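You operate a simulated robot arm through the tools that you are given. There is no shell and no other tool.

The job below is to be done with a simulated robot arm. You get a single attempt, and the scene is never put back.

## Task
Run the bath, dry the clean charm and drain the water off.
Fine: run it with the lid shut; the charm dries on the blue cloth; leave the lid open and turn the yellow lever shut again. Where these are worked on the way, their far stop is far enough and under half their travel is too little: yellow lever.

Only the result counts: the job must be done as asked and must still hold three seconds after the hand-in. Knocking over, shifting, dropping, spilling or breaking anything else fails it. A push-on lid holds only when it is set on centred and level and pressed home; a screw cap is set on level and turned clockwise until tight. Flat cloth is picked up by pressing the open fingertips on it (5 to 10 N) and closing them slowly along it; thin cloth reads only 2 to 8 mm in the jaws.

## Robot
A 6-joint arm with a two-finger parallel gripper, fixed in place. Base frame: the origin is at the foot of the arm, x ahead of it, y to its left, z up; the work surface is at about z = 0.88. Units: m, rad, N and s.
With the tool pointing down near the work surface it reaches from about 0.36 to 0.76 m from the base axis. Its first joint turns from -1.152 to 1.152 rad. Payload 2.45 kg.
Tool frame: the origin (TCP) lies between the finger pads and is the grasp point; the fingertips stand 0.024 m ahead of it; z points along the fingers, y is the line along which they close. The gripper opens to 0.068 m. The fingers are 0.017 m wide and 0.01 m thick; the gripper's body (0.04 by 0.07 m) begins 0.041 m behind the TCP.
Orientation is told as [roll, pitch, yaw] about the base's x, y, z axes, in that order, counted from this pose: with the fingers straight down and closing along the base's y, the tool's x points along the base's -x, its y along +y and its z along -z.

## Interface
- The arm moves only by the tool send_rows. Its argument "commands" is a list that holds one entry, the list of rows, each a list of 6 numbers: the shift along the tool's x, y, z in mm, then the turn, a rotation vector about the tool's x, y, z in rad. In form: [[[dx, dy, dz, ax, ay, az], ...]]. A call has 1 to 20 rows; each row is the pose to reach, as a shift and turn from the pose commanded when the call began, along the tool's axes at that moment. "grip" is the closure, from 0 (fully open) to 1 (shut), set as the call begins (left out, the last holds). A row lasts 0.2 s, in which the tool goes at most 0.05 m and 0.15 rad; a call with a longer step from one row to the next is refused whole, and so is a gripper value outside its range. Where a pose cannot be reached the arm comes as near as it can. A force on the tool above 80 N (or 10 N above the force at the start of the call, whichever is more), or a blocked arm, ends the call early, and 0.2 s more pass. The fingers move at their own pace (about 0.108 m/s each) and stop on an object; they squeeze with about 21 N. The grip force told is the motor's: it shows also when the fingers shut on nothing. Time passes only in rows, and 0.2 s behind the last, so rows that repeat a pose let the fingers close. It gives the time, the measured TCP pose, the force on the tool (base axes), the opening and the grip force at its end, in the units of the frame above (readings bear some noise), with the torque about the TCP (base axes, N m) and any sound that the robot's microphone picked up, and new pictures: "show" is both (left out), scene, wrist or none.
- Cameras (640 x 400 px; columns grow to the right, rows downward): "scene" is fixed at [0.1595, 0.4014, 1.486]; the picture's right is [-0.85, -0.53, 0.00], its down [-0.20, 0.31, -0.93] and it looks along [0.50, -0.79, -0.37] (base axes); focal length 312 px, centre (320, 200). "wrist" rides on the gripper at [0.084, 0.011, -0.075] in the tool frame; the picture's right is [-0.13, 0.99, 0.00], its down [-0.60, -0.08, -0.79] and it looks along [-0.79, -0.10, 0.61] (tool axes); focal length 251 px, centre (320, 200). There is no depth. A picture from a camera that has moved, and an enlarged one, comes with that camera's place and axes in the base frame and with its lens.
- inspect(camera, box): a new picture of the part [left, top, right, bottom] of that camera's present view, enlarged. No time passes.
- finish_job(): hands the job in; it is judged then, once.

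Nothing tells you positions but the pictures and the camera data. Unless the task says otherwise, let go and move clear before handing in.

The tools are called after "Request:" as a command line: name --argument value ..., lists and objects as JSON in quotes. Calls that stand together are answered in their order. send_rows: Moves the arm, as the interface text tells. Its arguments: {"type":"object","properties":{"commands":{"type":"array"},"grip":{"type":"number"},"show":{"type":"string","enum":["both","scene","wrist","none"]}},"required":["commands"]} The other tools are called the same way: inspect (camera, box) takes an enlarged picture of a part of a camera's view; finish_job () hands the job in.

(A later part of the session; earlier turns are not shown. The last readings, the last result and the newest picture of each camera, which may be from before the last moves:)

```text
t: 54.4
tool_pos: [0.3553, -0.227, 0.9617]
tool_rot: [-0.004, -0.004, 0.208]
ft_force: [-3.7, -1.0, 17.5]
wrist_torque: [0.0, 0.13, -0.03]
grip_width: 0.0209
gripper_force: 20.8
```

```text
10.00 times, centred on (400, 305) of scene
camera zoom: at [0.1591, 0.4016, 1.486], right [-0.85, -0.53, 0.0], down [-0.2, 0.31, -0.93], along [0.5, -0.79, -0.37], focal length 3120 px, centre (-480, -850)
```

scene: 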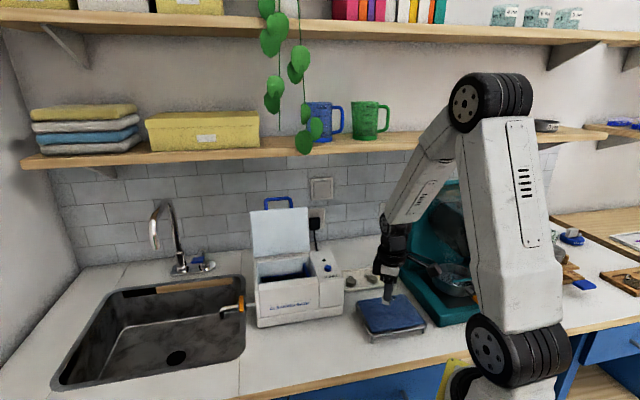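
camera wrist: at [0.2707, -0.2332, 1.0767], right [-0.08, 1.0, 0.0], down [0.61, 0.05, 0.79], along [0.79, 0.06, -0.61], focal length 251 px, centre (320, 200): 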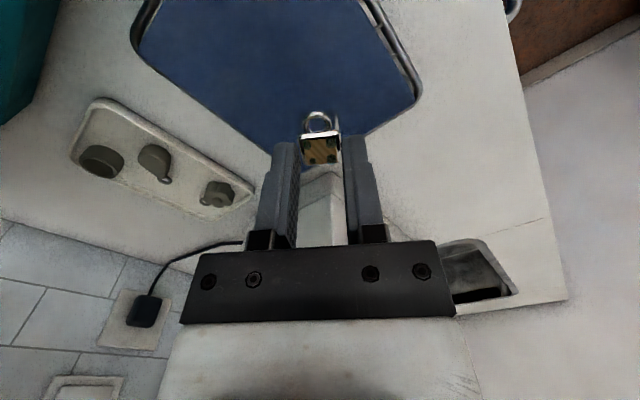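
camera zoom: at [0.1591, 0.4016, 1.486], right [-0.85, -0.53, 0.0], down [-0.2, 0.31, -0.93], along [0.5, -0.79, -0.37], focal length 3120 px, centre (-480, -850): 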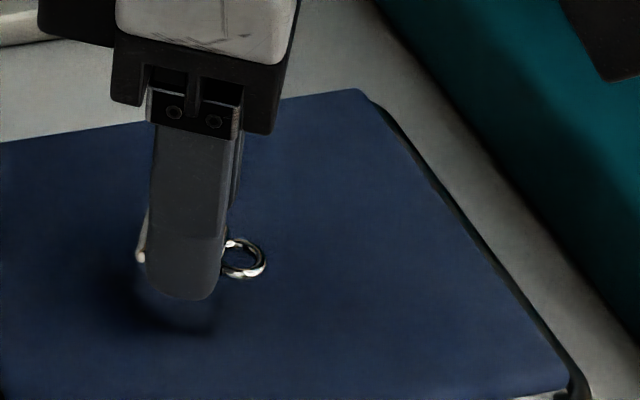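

Contact is felt (17.5 N upward), so the charm is on the cloth. I'll ease up 1 mm, then open the fingers.

Request:
send_rows --commands '[[[0, 0, -1.2, 0, 0, 0], [0, 0, -1.2, 0, 0, 0]]]' --show "none"

Request:
send_rows --commands '[[[0, 0, 0, 0, 0, 0], [0, 0, 0, 0, 0, 0], [0, 0, 0, 0, 0, 0]]]' --grip 0.35

Request:
inspect --camera "wrist" --box '[260, 80, 380, 200]'

```text
t: 55.0
tool_pos: [0.3536, -0.2253, 0.9616]
tool_rot: [-0.001, -0.002, 0.209]
ft_force: [0.0, -0.4, -0.7]
wrist_torque: [0.03, 0.01, -0.01]
grip_width: 0.0207
gripper_force: 20.7
```

```text
t: 55.8
tool_pos: [0.3554, -0.227, 0.9616]
tool_rot: [-0.002, -0.002, 0.209]
ft_force: [-0.5, -0.4, -0.1]
wrist_torque: [0.0, 0.0, 0.03]
grip_width: 0.0443
gripper_force: 0.0
camera wrist: at [0.2699, -0.2338, 1.0366], right [-0.08, 1.0, 0.0], down [0.61, 0.05, 0.79], along [0.79, 0.06, -0.61], focal length 251 px, centre (320, 200)
```

scene: 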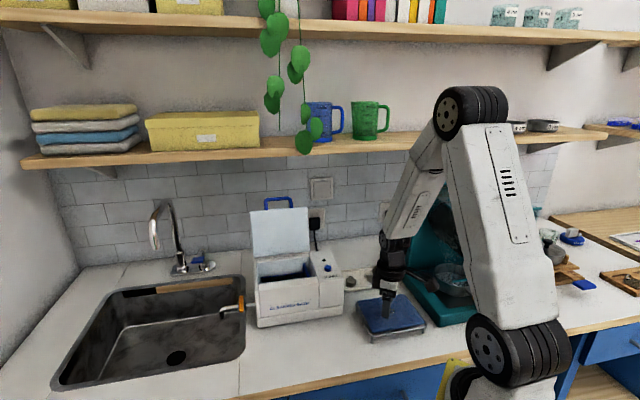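
wrist: 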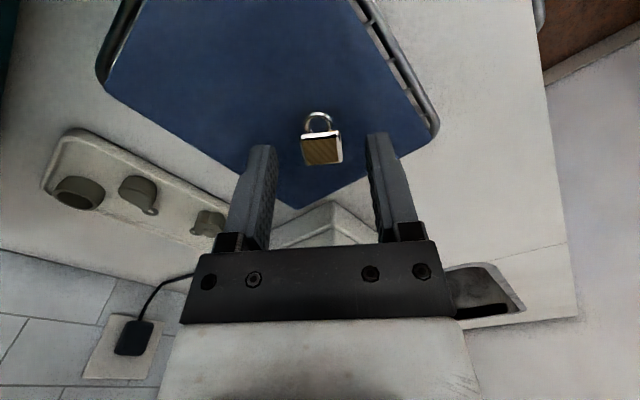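

```text
3.33 times, centred on (320, 140) of wrist
camera zoom: at [0.2699, -0.2338, 1.0366], right [-0.08, 1.0, 0.0], down [0.61, 0.05, 0.79], along [0.79, 0.06, -0.61], focal length 838 px, centre (320, 400)
```

zoom: 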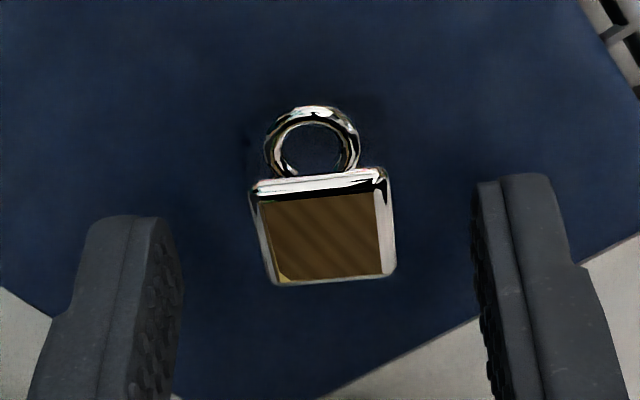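

The charm rests on the cloth, free of the fingers. I'll rise straight up and check.

Request:
send_rows --commands '[[[0, 0, -10, 0, 0, 0], [0, 0, -30, 0, 0, 0], [0, 0, -60, 0, 0, 0], [0, 0, -100, 0, 0, 0], [0, 0, -140, 0, 0, 0], [0, 0, -170, 0, 0, 0], [0, 0, -170, 0, 0, 0]]]'

Request:
inspect --camera "scene" --box '[350, 260, 440, 350]'

```text
t: 57.4
tool_pos: [0.3555, -0.2279, 1.1307]
tool_rot: [0.0, -0.002, 0.209]
ft_force: [0.1, -0.1, -0.8]
wrist_torque: [0.01, -0.02, -0.01]
grip_width: 0.0445
gripper_force: 0.2
camera wrist: at [0.2703, -0.2347, 1.2067], right [-0.08, 1.0, 0.0], down [0.61, 0.05, 0.79], along [0.79, 0.06, -0.61], focal length 251 px, centre (320, 200)
```

scene: 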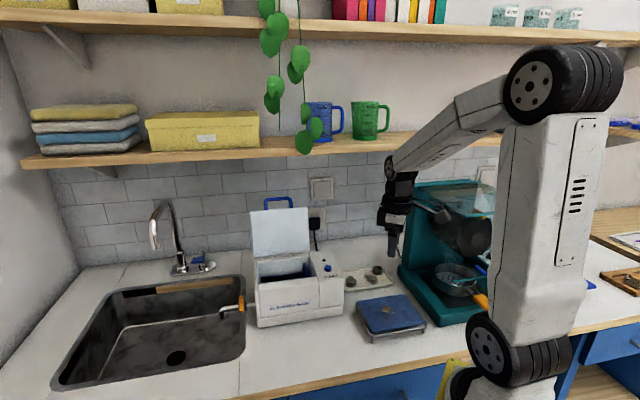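
wrist: 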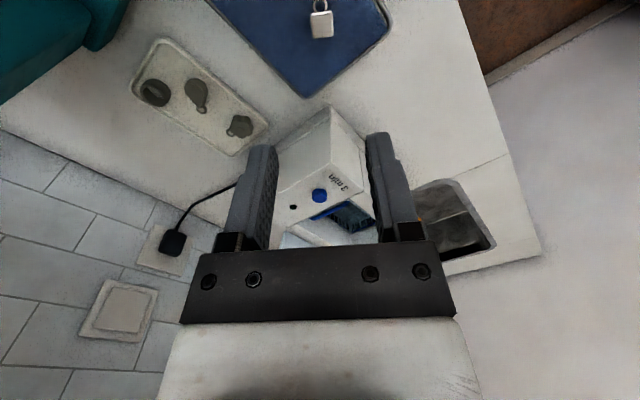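

```text
4.44 times, centred on (395, 305) of scene
camera zoom: at [0.1595, 0.4014, 1.486], right [-0.85, -0.53, 0.0], down [-0.2, 0.31, -0.93], along [0.5, -0.79, -0.37], focal length 1386 px, centre (-13, -267)
```

zoom: 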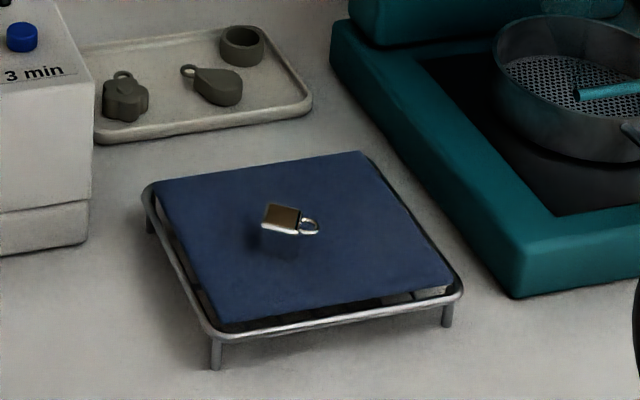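

The charm lies well on the blue cloth. Next is the yellow lever: I'll close the fingers, turn the tool to face it (yaw about -45°) and move above it for a close look.

Request:
send_rows --commands '[[[-38, 14.5, 0, 0, 0, 0.11], [-76, 29, 0, 0, 0, 0.22], [-114, 43.5, 0, 0, 0, 0.33], [-152, 58, 0, 0, 0, 0.44], [-190, 72.5, 0, 0, 0, 0.55], [-228, 87, 0, 0, 0, 0.66], [-266, 101.5, 0, 0, 0, 0.77], [-304, 116, 5, 0, 0, 0.88], [-339, 130, 10, 0, 0, 0.995], [-339, 130, 10, 0, 0, 0.995], [-339, 130, 10, 0, 0, 0.995]]]' --grip 1

Request:
inspect --camera "wrist" --box '[200, 0, 440, 150]'

Request:
inspect --camera "scene" --box '[210, 250, 300, 340]'

```text
t: 59.8
tool_pos: [0.6631, -0.0303, 1.12]
tool_rot: [0.0, -0.002, -0.788]
ft_force: [-0.8, -0.1, 0.8]
wrist_torque: [-0.02, 0.01, -0.03]
grip_width: 0.0
gripper_force: 21.1
camera wrist: at [0.6112, 0.0367, 1.1963], right [0.79, 0.61, 0.0], down [0.37, -0.48, 0.79], along [0.48, -0.63, -0.61], focal length 251 px, centre (320, 200)
```

scene: 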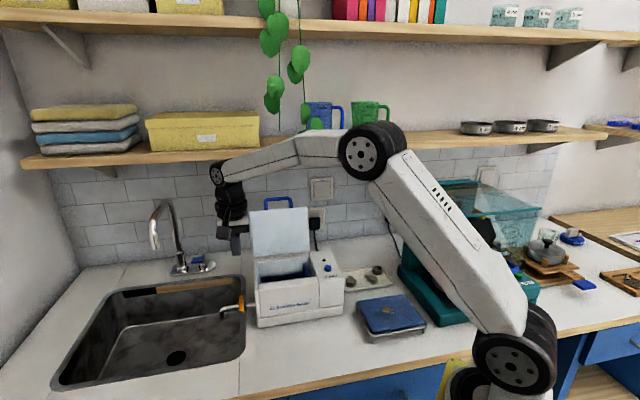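
wrist: 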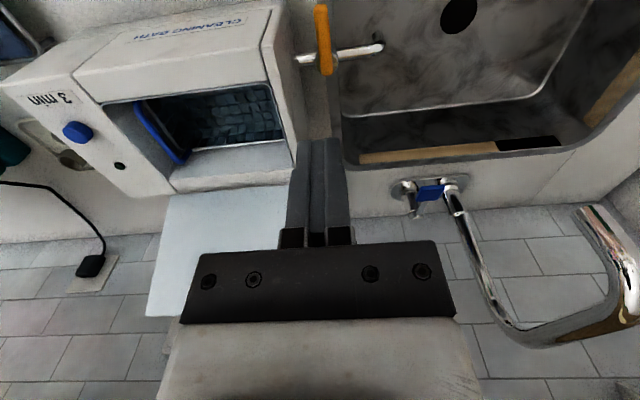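

```text
2.67 times, centred on (320, 75) of wrist
camera zoom: at [0.6112, 0.0367, 1.1963], right [0.79, 0.61, 0.0], down [0.37, -0.48, 0.79], along [0.48, -0.63, -0.61], focal length 670 px, centre (320, 533)
```

zoom: 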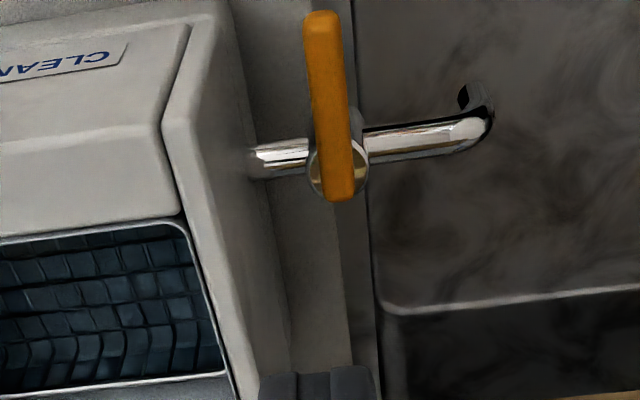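

```text
4.44 times, centred on (255, 295) of scene
camera zoom: at [0.1595, 0.4014, 1.486], right [-0.85, -0.53, 0.0], down [-0.2, 0.31, -0.93], along [0.5, -0.79, -0.37], focal length 1386 px, centre (609, -222)
```

zoom: 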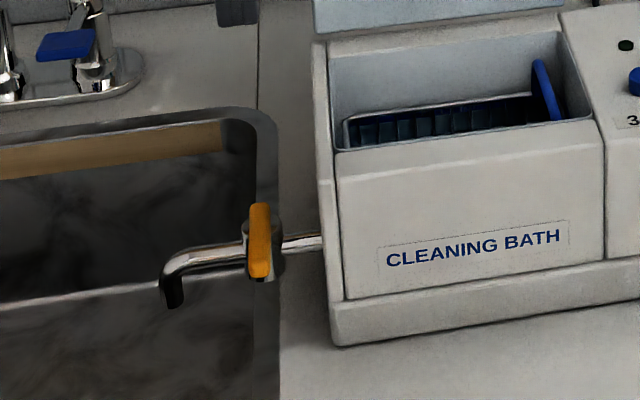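

From above, the lever's pivot is at about (0.682, -0.047) and its free end at (0.650, -0.013), z≈0.95, about 35 mm from the bath wall. I'll test, up high, whether the wrist can follow a 90° turn toward the pipe direction.

Request:
send_rows --commands '[[[0, 0, 0, 0, 0, 0.143], [0, 0, 0, 0, 0, 0.286], [0, 0, 0, 0, 0, 0.429], [0, 0, 0, 0, 0, 0.572], [0, 0, 0, 0, 0, 0.715], [0, 0, 0, 0, 0, 0.858], [0, 0, 0, 0, 0, 1.0], [0, 0, 0, 0, 0, 1.143], [0, 0, 0, 0, 0, 1.286], [0, 0, 0, 0, 0, 1.429], [0, 0, 0, 0, 0, 1.57], [0, 0, 0, 0, 0, 1.57]]]' --grip 0.65

Request:
inspect --camera "wrist" --box '[200, 0, 440, 150]'

```text
t: 62.4
tool_pos: [0.66, -0.0293, 1.1201]
tool_rot: [0.002, 0.002, -2.357]
ft_force: [-0.5, -0.1, 0.9]
wrist_torque: [-0.02, 0.0, 0.03]
grip_width: 0.0236
gripper_force: 0.0
camera wrist: at [0.7263, 0.0222, 1.1964], right [0.61, -0.79, 0.0], down [-0.49, -0.37, 0.79], along [-0.63, -0.48, -0.61], focal length 251 px, centre (320, 200)
```

scene: 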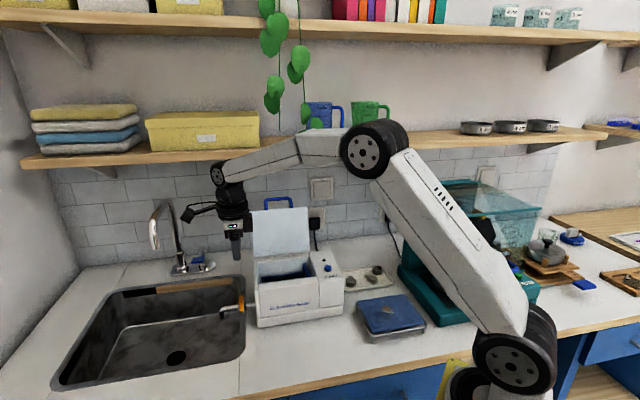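
wrist: 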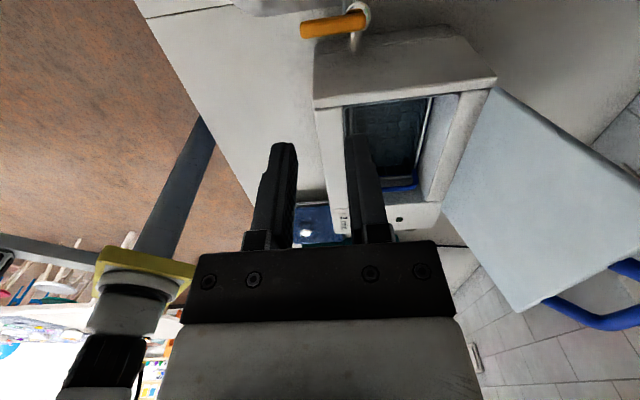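

```text
2.67 times, centred on (320, 75) of wrist
camera zoom: at [0.7263, 0.0222, 1.1964], right [0.61, -0.79, 0.0], down [-0.49, -0.37, 0.79], along [-0.63, -0.48, -0.61], focal length 670 px, centre (320, 533)
```

zoom: 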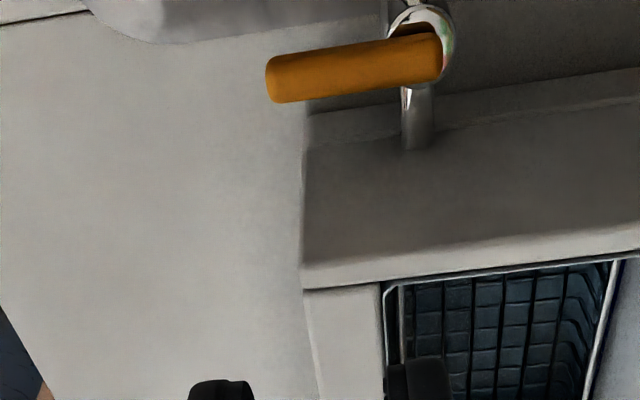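

The wrist reaches both ends of the turn, and the two views fix the lever: pivot about (0.684, -0.048), free end (0.651, -0.0145), z≈0.95. I'll turn back to -45°, open to 30 mm, and descend to just above the lever to straddle it.

Request:
send_rows --commands '[[[1, 0, 0, 0, 0, -0.142], [2, 0, 0, 0, 0, -0.284], [3, 0, 0, 0, 0, -0.426], [4, 0, 0, 0, 0, -0.568], [5, -1, 0, 0, 0, -0.71], [6, -1, 0, 0, 0, -0.852], [7, -1, 0, 0, 0, -0.994], [8, -1, 0, 0, 0, -1.136], [9, -1.7, 0, 0, 0, -1.278], [9.2, -1.7, 0, 0, 0, -1.42], [9.2, -1.7, 10, 0, 0, -1.559], [9.2, -1.7, 45, 0, 0, -1.559], [9.2, -1.7, 80, 0, 0, -1.559], [9.2, -1.7, 105, 0, 0, -1.559], [9.2, -1.7, 105, 0, 0, -1.559]]]' --grip 0.56

Request:
inspect --camera "wrist" --box '[220, 40, 420, 165]'

Request:
inspect --camera "scene" --box '[210, 250, 300, 340]'

```text
t: 65.6
tool_pos: [0.6633, -0.0229, 1.0166]
tool_rot: [0.001, 0.0, -0.798]
ft_force: [-0.5, 0.2, 0.4]
wrist_torque: [0.03, 0.0, 0.02]
grip_width: 0.03
gripper_force: 0.0
camera wrist: at [0.6125, 0.0439, 1.0927], right [0.8, 0.6, 0.0], down [0.36, -0.49, 0.79], along [0.48, -0.63, -0.61], focal length 251 px, centre (320, 200)
```

scene: 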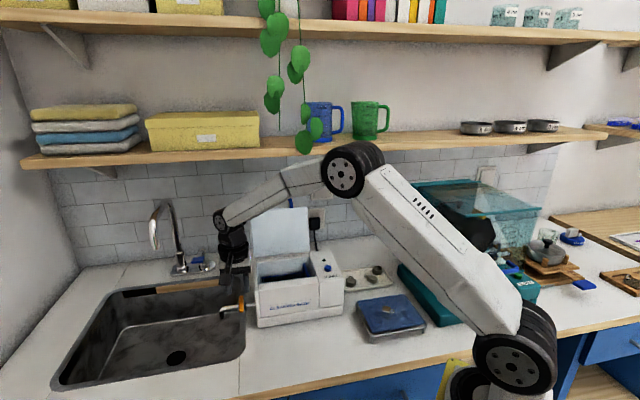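
wrist: 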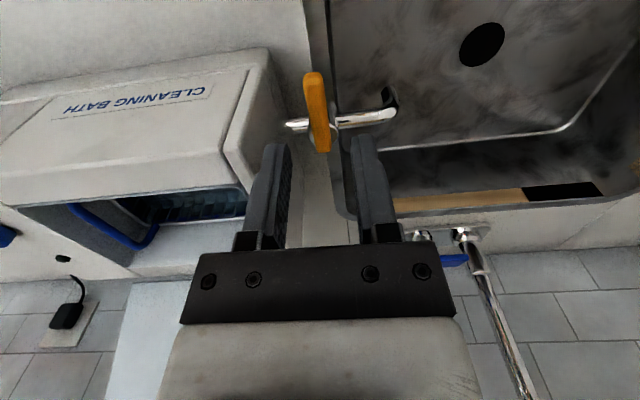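

```text
3.20 times, centred on (320, 102) of wrist
camera zoom: at [0.6125, 0.0439, 1.0927], right [0.8, 0.6, 0.0], down [0.36, -0.49, 0.79], along [0.48, -0.63, -0.61], focal length 805 px, centre (320, 512)
```

zoom: 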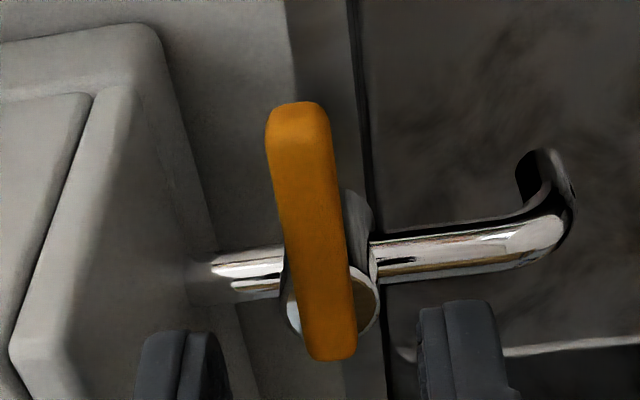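

```text
4.44 times, centred on (255, 295) of scene
camera zoom: at [0.1595, 0.4014, 1.486], right [-0.85, -0.53, 0.0], down [-0.2, 0.31, -0.93], along [0.5, -0.79, -0.37], focal length 1386 px, centre (609, -222)
```

zoom: 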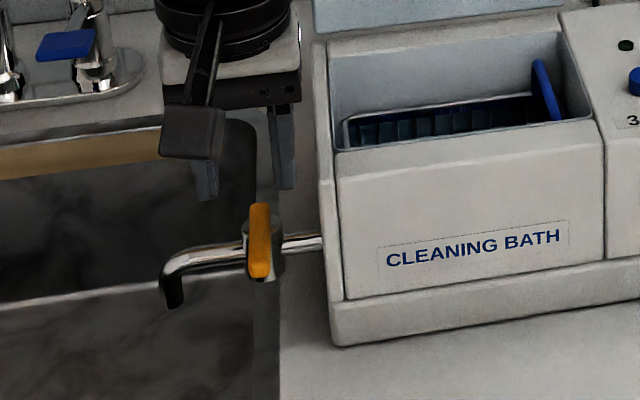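

The lever lies between where the two fingers will go down, with clearance to the bath wall. I'll lower to straddle it.

Request:
send_rows --commands '[[[0, 0, 15, 0, 0, 0], [0, 0, 30, 0, 0, 0], [0, 0, 42, 0, 0, 0], [0, 0, 48, 0, 0, 0], [0, 0, 48, 0, 0, 0]]]'

Request:
inspect --camera "wrist" --box '[220, 80, 420, 205]'

Request:
inspect --camera "scene" --box '[210, 250, 300, 340]'

```text
t: 66.8
tool_pos: [0.6645, -0.0208, 0.9678]
tool_rot: [0.001, -0.002, -0.798]
ft_force: [-0.5, 0.3, -0.5]
wrist_torque: [-0.02, -0.01, -0.04]
grip_width: 0.0298
gripper_force: 0.1
camera wrist: at [0.6135, 0.0456, 1.0441], right [0.8, 0.6, 0.0], down [0.36, -0.49, 0.79], along [0.48, -0.63, -0.61], focal length 251 px, centre (320, 200)
```

scene: 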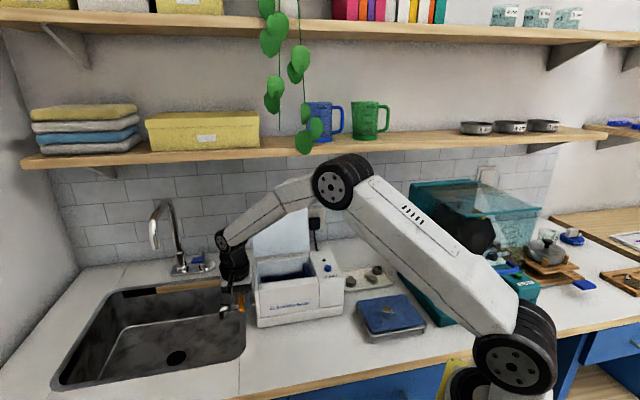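
wrist: 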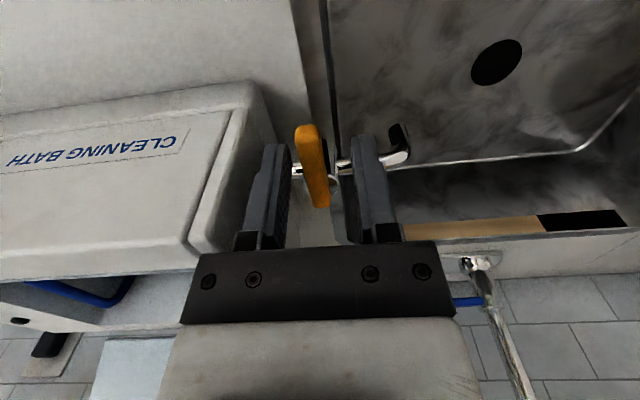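

```text
3.20 times, centred on (320, 142) of wrist
camera zoom: at [0.6135, 0.0456, 1.0441], right [0.8, 0.6, 0.0], down [0.36, -0.49, 0.79], along [0.48, -0.63, -0.61], focal length 805 px, centre (320, 384)
```

zoom: 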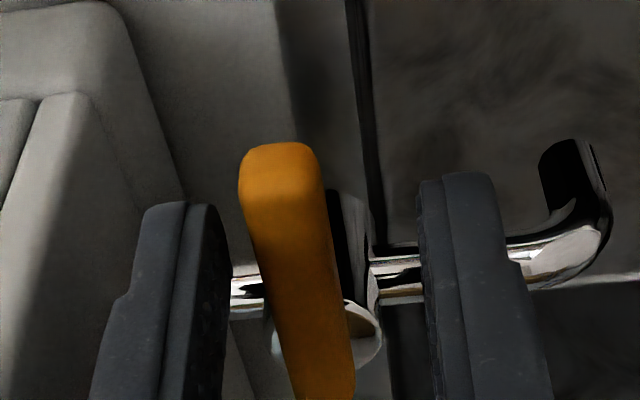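

```text
4.44 times, centred on (255, 295) of scene
camera zoom: at [0.1595, 0.4014, 1.486], right [-0.85, -0.53, 0.0], down [-0.2, 0.31, -0.93], along [0.5, -0.79, -0.37], focal length 1386 px, centre (609, -222)
```

zoom: 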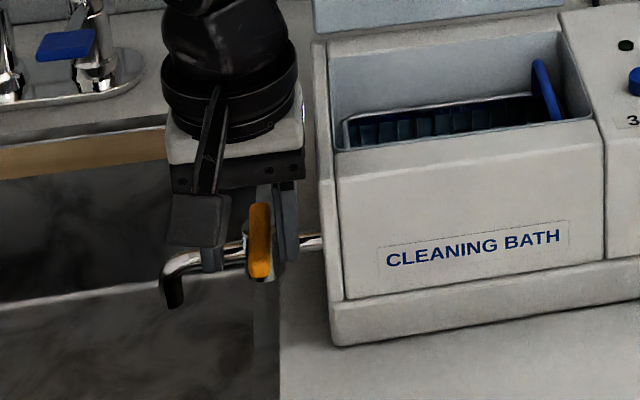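

The lever is between the fingers. I'll rotate the tool about the pivot, clockwise seen from above, toward the sink side by 30° first, and watch the response.

Request:
send_rows --commands '[[[-0.9, 4.3, 0, 0, 0, 0.131], [-2.4, 8.4, 0, 0, 0, 0.262], [-4.4, 12.3, 0, 0, 0, 0.393], [-6.9, 15.9, 0, 0, 0, 0.524], [-6.9, 15.9, 0, 0, 0, 0.524]]]'

Request:
inspect --camera "wrist" --box '[220, 80, 420, 205]'

Request:
inspect --camera "scene" --box '[210, 250, 300, 340]'

```text
t: 68.0
tool_pos: [0.6804, -0.0155, 0.9679]
tool_rot: [0.001, -0.002, -1.323]
ft_force: [0.7, -0.1, -0.2]
wrist_torque: [0.02, 0.0, 0.01]
grip_width: 0.0298
gripper_force: 0.3
camera wrist: at [0.6701, 0.0688, 1.0433], right [0.99, 0.12, 0.0], down [0.07, -0.6, 0.79], along [0.09, -0.79, -0.61], focal length 251 px, centre (320, 200)
```

scene: 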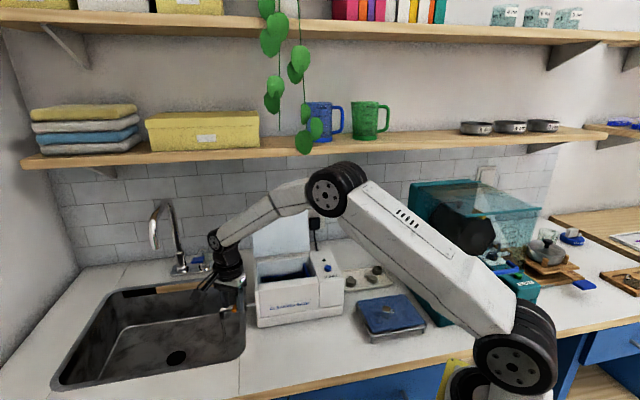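
wrist: 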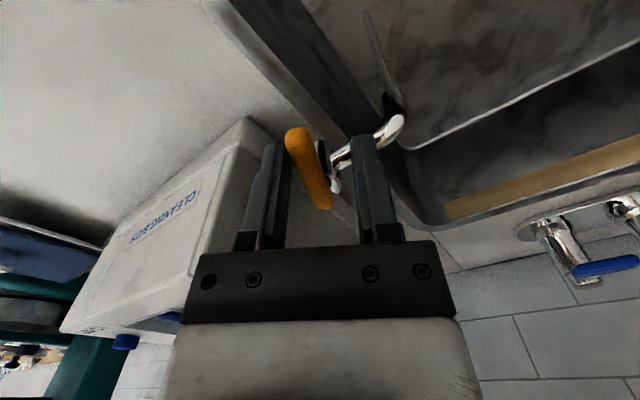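

```text
3.20 times, centred on (320, 142) of wrist
camera zoom: at [0.6701, 0.0688, 1.0433], right [0.99, 0.12, 0.0], down [0.07, -0.6, 0.79], along [0.09, -0.79, -0.61], focal length 805 px, centre (320, 384)
```

zoom: 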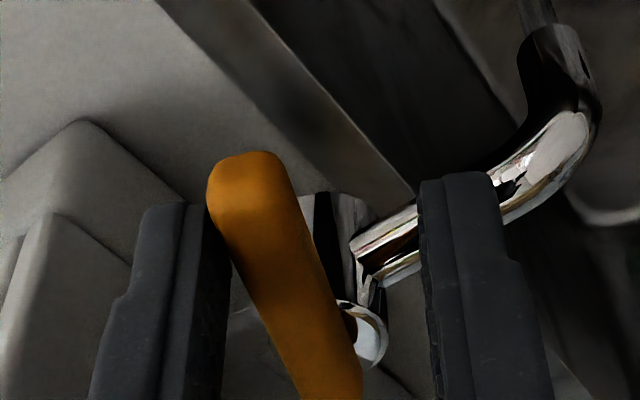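

```text
4.44 times, centred on (255, 295) of scene
camera zoom: at [0.1595, 0.4014, 1.486], right [-0.85, -0.53, 0.0], down [-0.2, 0.31, -0.93], along [0.5, -0.79, -0.37], focal length 1386 px, centre (609, -222)
```

zoom: 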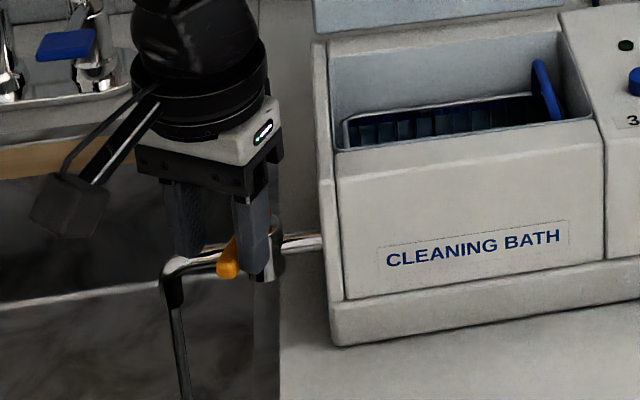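

Water is now flowing from the spout, so the direction is right. I'll turn another 60° toward the far stop.

Request:
send_rows --commands '[[[-0.9, 4.3, 0, 0, 0, 0.131], [-2.4, 8.4, 0, 0, 0, 0.262], [-4.4, 12.3, 0, 0, 0, 0.393], [-6.9, 15.9, 0, 0, 0, 0.524], [-9.9, 19.1, 0, 0, 0, 0.654], [-13.2, 21.9, 0, 0, 0, 0.785], [-16.9, 24.3, 0, 0, 0, 0.916], [-20.9, 26.2, 0, 0, 0, 1.047], [-20.9, 26.2, 0, 0, 0, 1.047]]]'

Request:
inspect --camera "wrist" --box '[220, 80, 420, 205]'

Request:
inspect --camera "scene" --box '[210, 250, 300, 340]'

```text
t: 70.0
tool_pos: [0.7107, -0.0282, 0.9684]
tool_rot: [0.003, 0.002, -2.37]
ft_force: [-0.1, 0.0, 0.0]
wrist_torque: [0.01, 0.01, 0.03]
grip_width: 0.0303
gripper_force: 0.2
camera wrist: at [0.7782, 0.0212, 1.0441], right [0.6, -0.8, 0.0], down [-0.49, -0.36, 0.79], along [-0.63, -0.48, -0.61], focal length 251 px, centre (320, 200)
```

scene: 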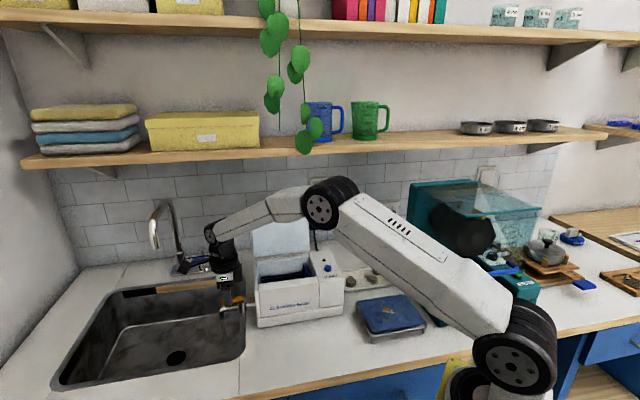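
wrist: 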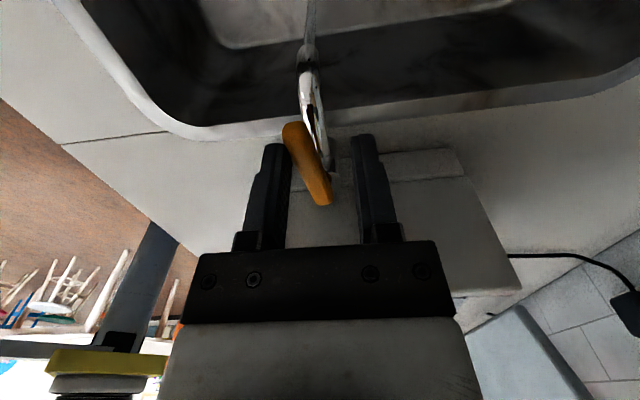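

```text
3.20 times, centred on (320, 142) of wrist
camera zoom: at [0.7782, 0.0212, 1.0441], right [0.6, -0.8, 0.0], down [-0.49, -0.36, 0.79], along [-0.63, -0.48, -0.61], focal length 805 px, centre (320, 384)
```

zoom: 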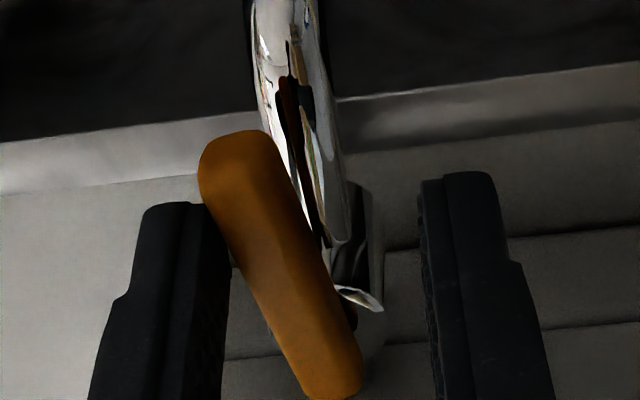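

```text
4.44 times, centred on (255, 295) of scene
camera zoom: at [0.1595, 0.4014, 1.486], right [-0.85, -0.53, 0.0], down [-0.2, 0.31, -0.93], along [0.5, -0.79, -0.37], focal length 1386 px, centre (609, -222)
```

zoom: 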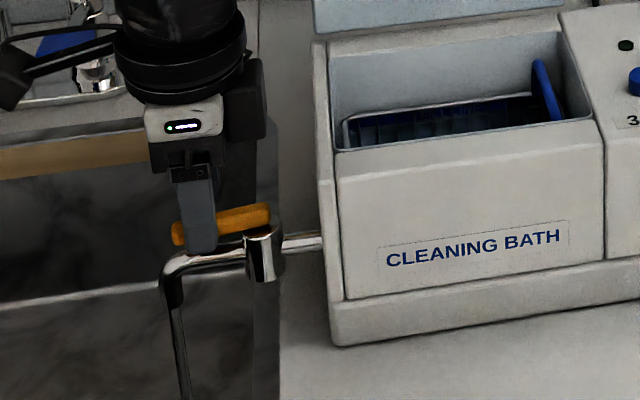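

The water runs and the lever is at roughly 75°, lagging the fingers a little. I'll push on until it meets its far stop.

Request:
send_rows --commands '[[[-0.6, 2.9, 0, 0, 0, 0.0873], [-1.4, 5.7, 0, 0, 0, 0.1745], [-2.4, 8.4, 0, 0, 0, 0.2618], [-3.1, 9.7, 0, 0, 0, 0.305], [-3.1, 9.7, 0, 0, 0, 0.305]]]'

Request:
inspect --camera "wrist" --box '[220, 80, 420, 205]'

Request:
inspect --camera "scene" --box '[210, 250, 300, 340]'

```text
t: 71.2
tool_pos: [0.7135, -0.0376, 0.9682]
tool_rot: [-0.001, -0.001, -2.675]
ft_force: [-18.0, 6.2, -2.5]
wrist_torque: [0.02, 0.21, 0.38]
grip_width: 0.0411
gripper_force: 7.4
camera wrist: at [0.7946, -0.0102, 1.0432], right [0.33, -0.94, 0.0], down [-0.57, -0.2, 0.79], along [-0.75, -0.26, -0.61], focal length 251 px, centre (320, 200)
```

scene: 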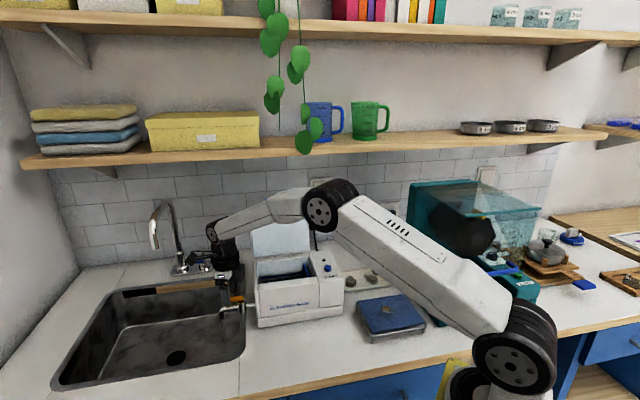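
wrist: 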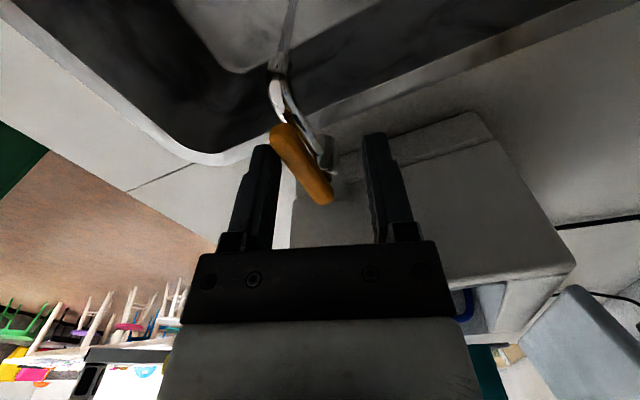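

```text
3.20 times, centred on (320, 142) of wrist
camera zoom: at [0.7946, -0.0102, 1.0432], right [0.33, -0.94, 0.0], down [-0.57, -0.2, 0.79], along [-0.75, -0.26, -0.61], focal length 805 px, centre (320, 384)
```

zoom: 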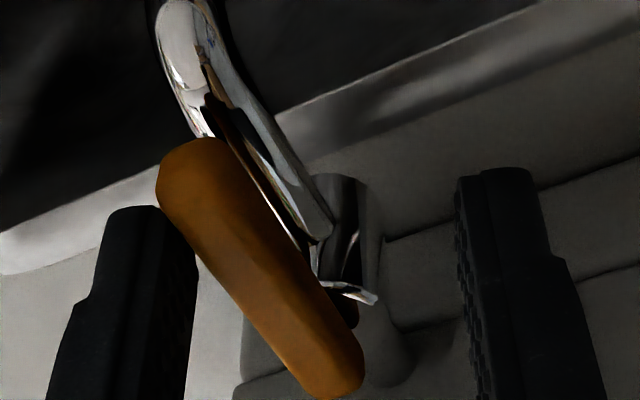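

```text
4.44 times, centred on (255, 295) of scene
camera zoom: at [0.159, 0.4016, 1.486], right [-0.85, -0.53, 0.0], down [-0.2, 0.31, -0.93], along [0.5, -0.79, -0.37], focal length 1386 px, centre (609, -222)
```

zoom: 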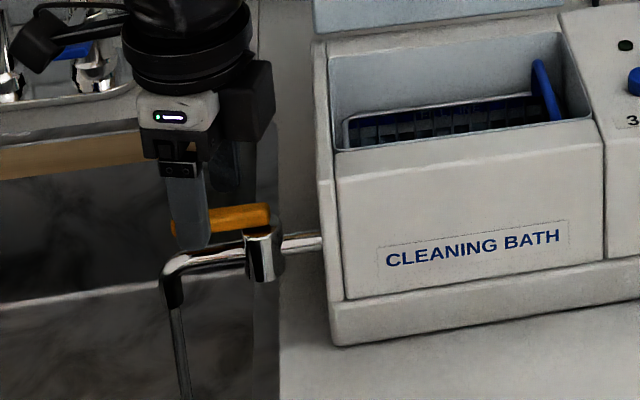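

The lever is hard against its far stop (about 19 N, the fingers were pushed slightly). I'll ease off to relieve the force and let it drain while watching the stream.

Request:
send_rows --commands '[[[0.2, -3.2, 0, 0, 0, -0.096], [0.3, -6.4, 0, 0, 0, -0.192], [0.3, -6.4, 0, 0, 0, -0.192], [0.3, -6.4, 0, 0, 0, -0.192], [0.3, -6.4, 0, 0, 0, -0.192], [0.3, -6.4, 0, 0, 0, -0.192], [0.3, -6.4, 0, 0, 0, -0.192], [0.3, -6.4, 0, 0, 0, -0.192], [0.3, -6.4, 0, 0, 0, -0.192], [0.3, -6.4, 0, 0, 0, -0.192], [0.3, -6.4, 0, 0, 0, -0.192], [0.3, -6.4, 0, 0, 0, -0.192], [0.3, -6.4, 0, 0, 0, -0.192], [0.3, -6.4, 0, 0, 0, -0.192], [0.3, -6.4, 0, 0, 0, -0.192], [0.3, -6.4, 0, 0, 0, -0.192]]]'

Request:
inspect --camera "wrist" --box '[220, 0, 420, 205]'

Request:
inspect --camera "scene" --box '[210, 230, 320, 370]'

```text
t: 74.6
tool_pos: [0.7131, -0.0311, 0.9695]
tool_rot: [0.003, 0.003, -2.482]
ft_force: [0.7, 0.0, 0.3]
wrist_torque: [-0.02, 0.02, 0.01]
grip_width: 0.0298
gripper_force: 0.0
camera wrist: at [0.7868, 0.0108, 1.044], right [0.51, -0.86, 0.0], down [-0.53, -0.31, 0.79], along [-0.68, -0.4, -0.61], focal length 251 px, centre (320, 200)
```

scene: 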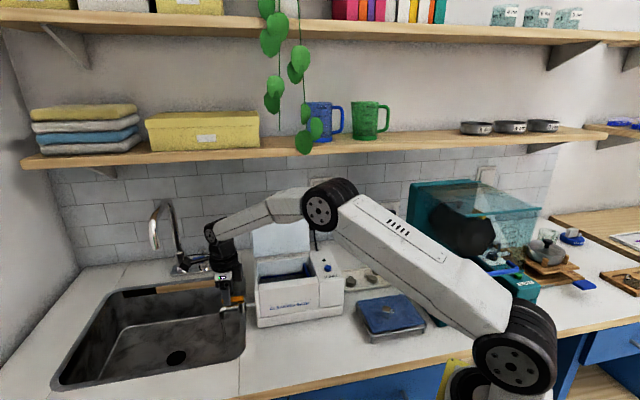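
wrist: 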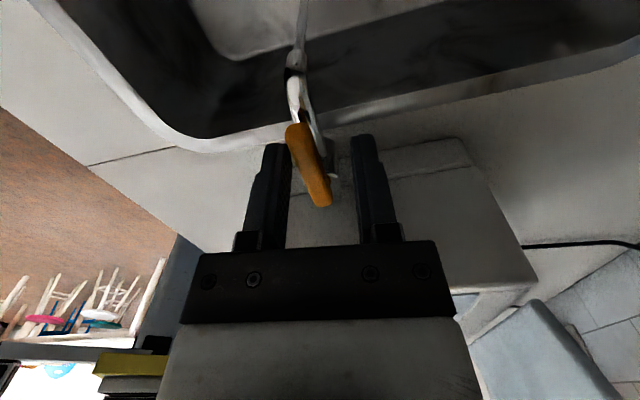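

```text
1.95 times, centred on (320, 102) of wrist
camera zoom: at [0.7868, 0.0108, 1.044], right [0.51, -0.86, 0.0], down [-0.53, -0.31, 0.79], along [-0.68, -0.4, -0.61], focal length 491 px, centre (320, 390)
```

zoom: 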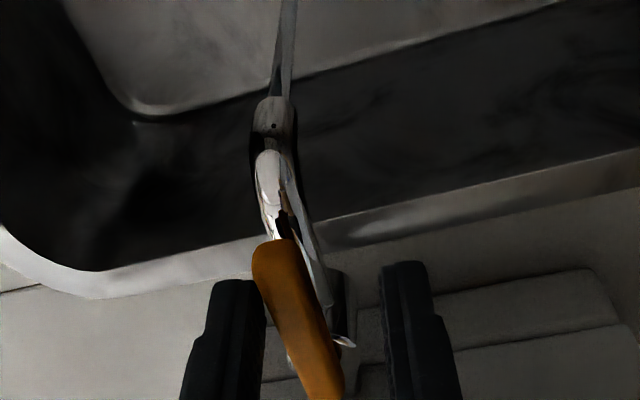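

```text
2.86 times, centred on (265, 300) of scene
camera zoom: at [0.1595, 0.4014, 1.486], right [-0.85, -0.53, 0.0], down [-0.2, 0.31, -0.93], along [0.5, -0.79, -0.37], focal length 891 px, centre (477, -86)
```

zoom: 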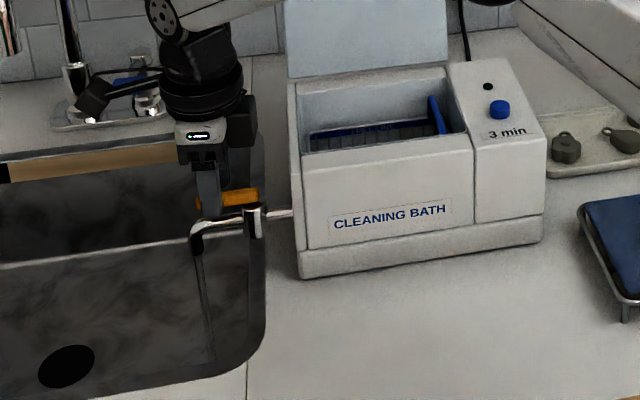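

The lever is at its stop and a stream is still visible. I'll keep still and wait for it to run out.

Request:
send_rows --commands '[[[0, 0, 0, 0, 0, 0], [0, 0, 0, 0, 0, 0], [0, 0, 0, 0, 0, 0], [0, 0, 0, 0, 0, 0], [0, 0, 0, 0, 0, 0], [0, 0, 0, 0, 0, 0], [0, 0, 0, 0, 0, 0], [0, 0, 0, 0, 0, 0], [0, 0, 0, 0, 0, 0], [0, 0, 0, 0, 0, 0], [0, 0, 0, 0, 0, 0], [0, 0, 0, 0, 0, 0], [0, 0, 0, 0, 0, 0], [0, 0, 0, 0, 0, 0], [0, 0, 0, 0, 0, 0], [0, 0, 0, 0, 0, 0], [0, 0, 0, 0, 0, 0], [0, 0, 0, 0, 0, 0], [0, 0, 0, 0, 0, 0], [0, 0, 0, 0, 0, 0]]]' --show "none"

Request:
inspect --camera "scene" --box '[210, 270, 290, 350]'

Request:
inspect --camera "wrist" --box '[220, 0, 420, 125]'

```text
t: 78.8
tool_pos: [0.7124, -0.0314, 0.9695]
tool_rot: [0.001, 0.002, -2.481]
ft_force: [-0.7, 0.1, -0.7]
wrist_torque: [0.02, -0.01, 0.0]
grip_width: 0.0299
gripper_force: 0.1
```

```text
5.00 times, centred on (250, 310) of scene
camera zoom: at [0.1595, 0.4014, 1.486], right [-0.85, -0.53, 0.0], down [-0.2, 0.31, -0.93], along [0.5, -0.79, -0.37], focal length 1560 px, centre (670, -350)
```

zoom: 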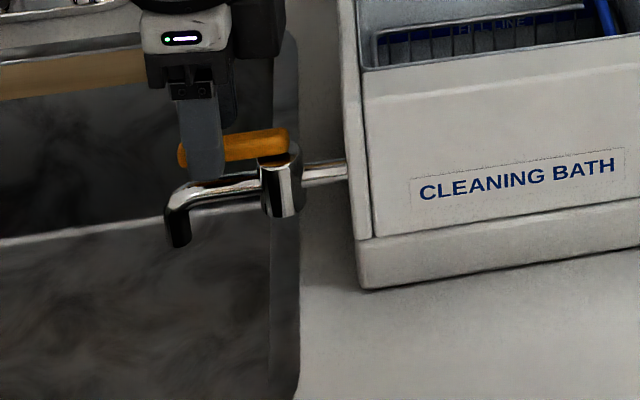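

```text
3.20 times, centred on (320, 62) of wrist
camera zoom: at [0.7868, 0.0108, 1.044], right [0.51, -0.86, 0.0], down [-0.53, -0.31, 0.79], along [-0.68, -0.4, -0.61], focal length 805 px, centre (320, 640)
```

zoom: 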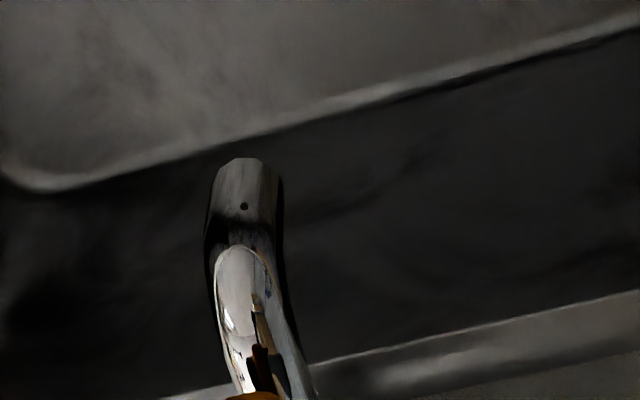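

The stream has stopped and the fill line inside is exposed. I'll wait a little longer to be sure and look into the bath.

Request:
send_rows --commands '[[[0, 0, 0, 0, 0, 0], [0, 0, 0, 0, 0, 0], [0, 0, 0, 0, 0, 0], [0, 0, 0, 0, 0, 0], [0, 0, 0, 0, 0, 0], [0, 0, 0, 0, 0, 0], [0, 0, 0, 0, 0, 0], [0, 0, 0, 0, 0, 0], [0, 0, 0, 0, 0, 0], [0, 0, 0, 0, 0, 0], [0, 0, 0, 0, 0, 0], [0, 0, 0, 0, 0, 0], [0, 0, 0, 0, 0, 0], [0, 0, 0, 0, 0, 0], [0, 0, 0, 0, 0, 0]]]' --show "none"

Request:
inspect --camera "scene" --box '[240, 240, 320, 320]'

Request:
inspect --camera "scene" --box '[200, 280, 280, 360]'

```text
t: 82.0
tool_pos: [0.714, -0.0325, 0.9689]
tool_rot: [0.003, 0.002, -2.482]
ft_force: [-0.6, 1.1, -0.3]
wrist_torque: [0.01, -0.01, 0.03]
grip_width: 0.0296
gripper_force: 0.0
```

```text
5.00 times, centred on (280, 280) of scene
camera zoom: at [0.1595, 0.4014, 1.486], right [-0.85, -0.53, 0.0], down [-0.2, 0.31, -0.93], along [0.5, -0.79, -0.37], focal length 1560 px, centre (520, -200)
```

zoom: 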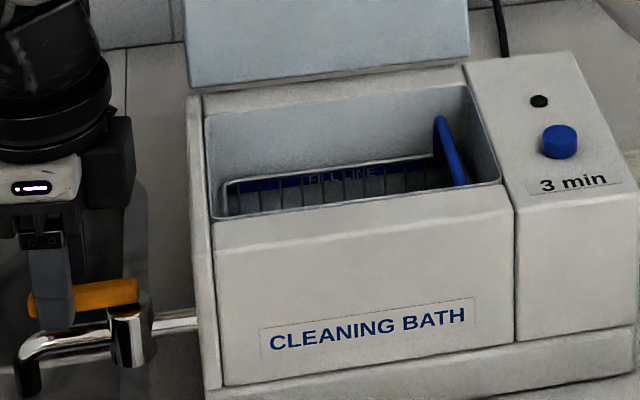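

```text
5.00 times, centred on (240, 320) of scene
camera zoom: at [0.1595, 0.4014, 1.486], right [-0.85, -0.53, 0.0], down [-0.2, 0.31, -0.93], along [0.5, -0.79, -0.37], focal length 1560 px, centre (720, -400)
```

zoom: 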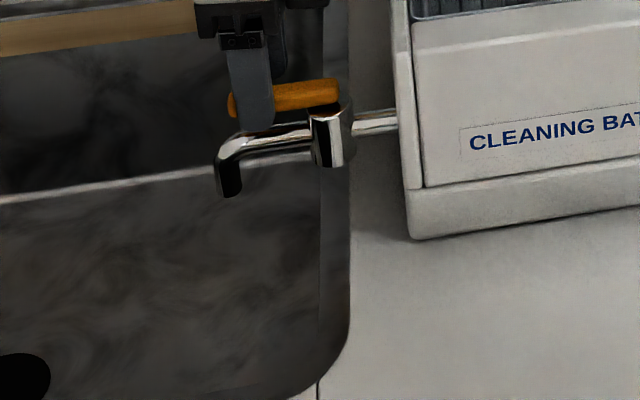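

The bath is drained. To turn the lever back I'll re-centre the fingers on it, narrow the gap to 16 mm, and then rotate counter-clockwise about the pivot.

Request:
send_rows --commands '[[[0, -3, 0, 0, 0, -0.035], [0, -6, 0, 0, 0, -0.07], [0, -6, 0, 0, 0, -0.07]]]' --show "none"

Request:
send_rows --commands '[[[0, 0, 0, 0, 0, 0], [0, 0, 0, 0, 0, 0]]]' --grip 0.765 --show "none"

Request:
inspect --camera "wrist" --box '[220, 80, 420, 205]'

```text
t: 82.8
tool_pos: [0.7091, -0.0266, 0.9678]
tool_rot: [0.001, 0.002, -2.409]
ft_force: [0.8, -0.4, -0.2]
wrist_torque: [-0.02, 0.01, -0.01]
grip_width: 0.03
gripper_force: 0.1
```

```text
t: 83.4
tool_pos: [0.7086, -0.0279, 0.9688]
tool_rot: [0.002, 0.001, -2.411]
ft_force: [0.9, 0.1, 0.5]
wrist_torque: [-0.01, 0.04, 0.02]
grip_width: 0.0161
gripper_force: 0.1
```

```text
3.20 times, centred on (320, 142) of wrist
camera zoom: at [0.7789, 0.0203, 1.0435], right [0.57, -0.82, 0.0], down [-0.5, -0.34, 0.79], along [-0.65, -0.45, -0.61], focal length 805 px, centre (320, 384)
```

zoom: 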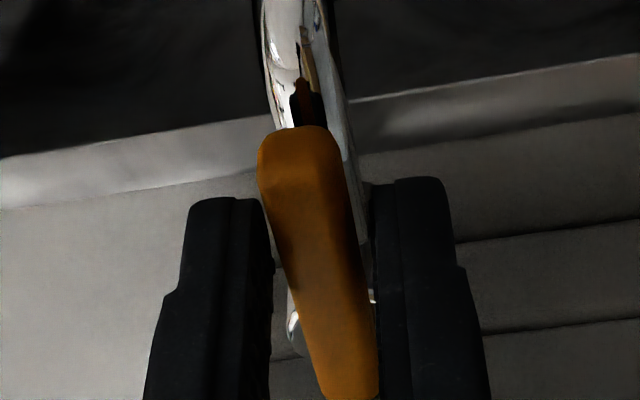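

The lever sits neatly between the fingers. I'll turn it back 60° counter-clockwise and check.

Request:
send_rows --commands '[[[-0.1, -4.3, 0, 0, 0, -0.131], [-0.8, -8.5, 0, 0, 0, -0.262], [-2.0, -12.5, 0, 0, 0, -0.393], [-3.7, -16.4, 0, 0, 0, -0.524], [-5.9, -20.1, 0, 0, 0, -0.654], [-8.6, -23.4, 0, 0, 0, -0.785], [-11.7, -26.3, 0, 0, 0, -0.916], [-15.1, -28.8, 0, 0, 0, -1.047], [-15.1, -28.8, 0, 0, 0, -1.047]]]' --show "scene"

Request:
inspect --camera "wrist" --box '[220, 80, 420, 205]'

```text
t: 85.4
tool_pos: [0.678, -0.015, 0.9685]
tool_rot: [0.002, -0.001, -1.361]
ft_force: [-0.2, 0.4, -0.2]
wrist_torque: [0.03, 0.0, 0.01]
grip_width: 0.0162
gripper_force: 0.0
```

scene: 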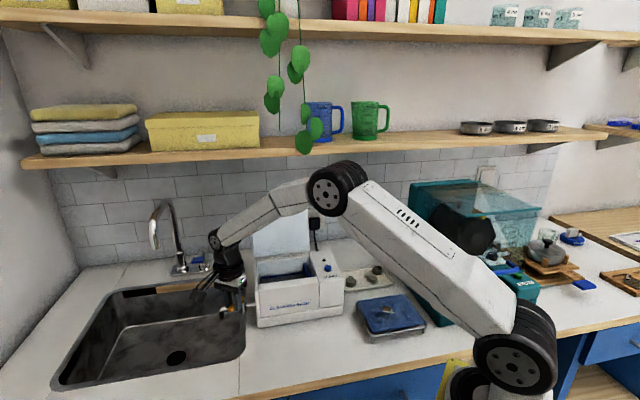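

```text
3.20 times, centred on (320, 142) of wrist
camera zoom: at [0.672, 0.0687, 1.0437], right [1.0, 0.08, 0.0], down [0.05, -0.61, 0.79], along [0.06, -0.79, -0.61], focal length 805 px, centre (320, 384)
```

zoom: 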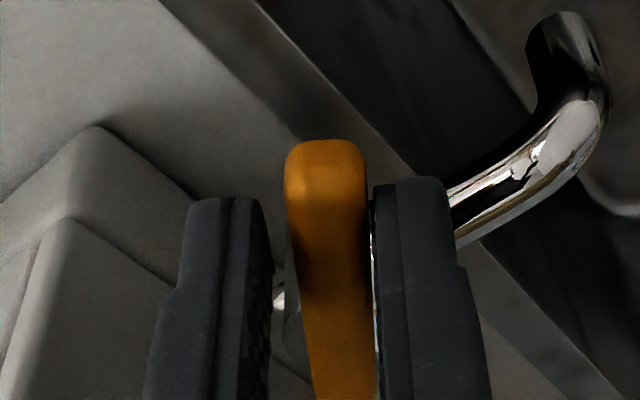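

The lever is following well. Another 30° toward the shut stop.

Request:
send_rows --commands '[[[-0.1, -4.3, 0, 0, 0, -0.131], [-0.8, -8.5, 0, 0, 0, -0.262], [-2.0, -12.5, 0, 0, 0, -0.393], [-3.7, -16.4, 0, 0, 0, -0.524], [-3.7, -16.4, 0, 0, 0, -0.524]]]' --show "none"

Request:
inspect --camera "wrist" --box '[220, 80, 420, 205]'

Request:
inspect --camera "scene" --box '[210, 250, 300, 340]'

```text
t: 86.6
tool_pos: [0.6645, -0.022, 0.9683]
tool_rot: [0.001, -0.003, -0.838]
ft_force: [-0.3, -0.3, 0.1]
wrist_torque: [0.02, -0.01, 0.02]
grip_width: 0.0163
gripper_force: 0.0
```

```text
3.20 times, centred on (320, 142) of wrist
camera zoom: at [0.6153, 0.0476, 1.0441], right [0.82, 0.57, 0.0], down [0.34, -0.5, 0.79], along [0.45, -0.65, -0.61], focal length 805 px, centre (320, 384)
```

zoom: 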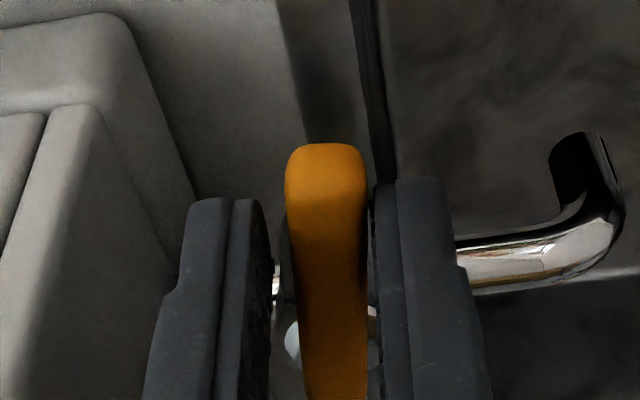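

```text
4.44 times, centred on (255, 295) of scene
camera zoom: at [0.1595, 0.4014, 1.486], right [-0.85, -0.53, 0.0], down [-0.2, 0.31, -0.93], along [0.5, -0.79, -0.37], focal length 1386 px, centre (609, -222)
```

zoom: 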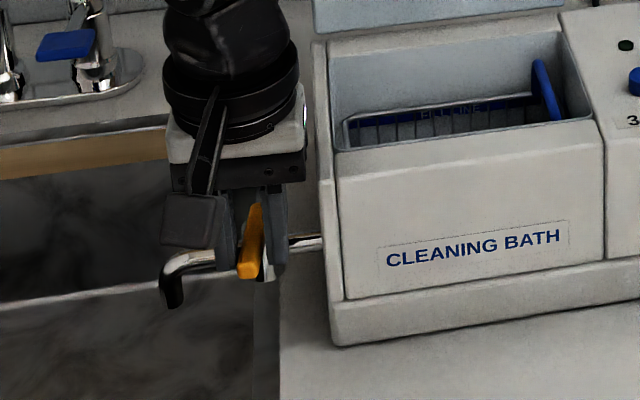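

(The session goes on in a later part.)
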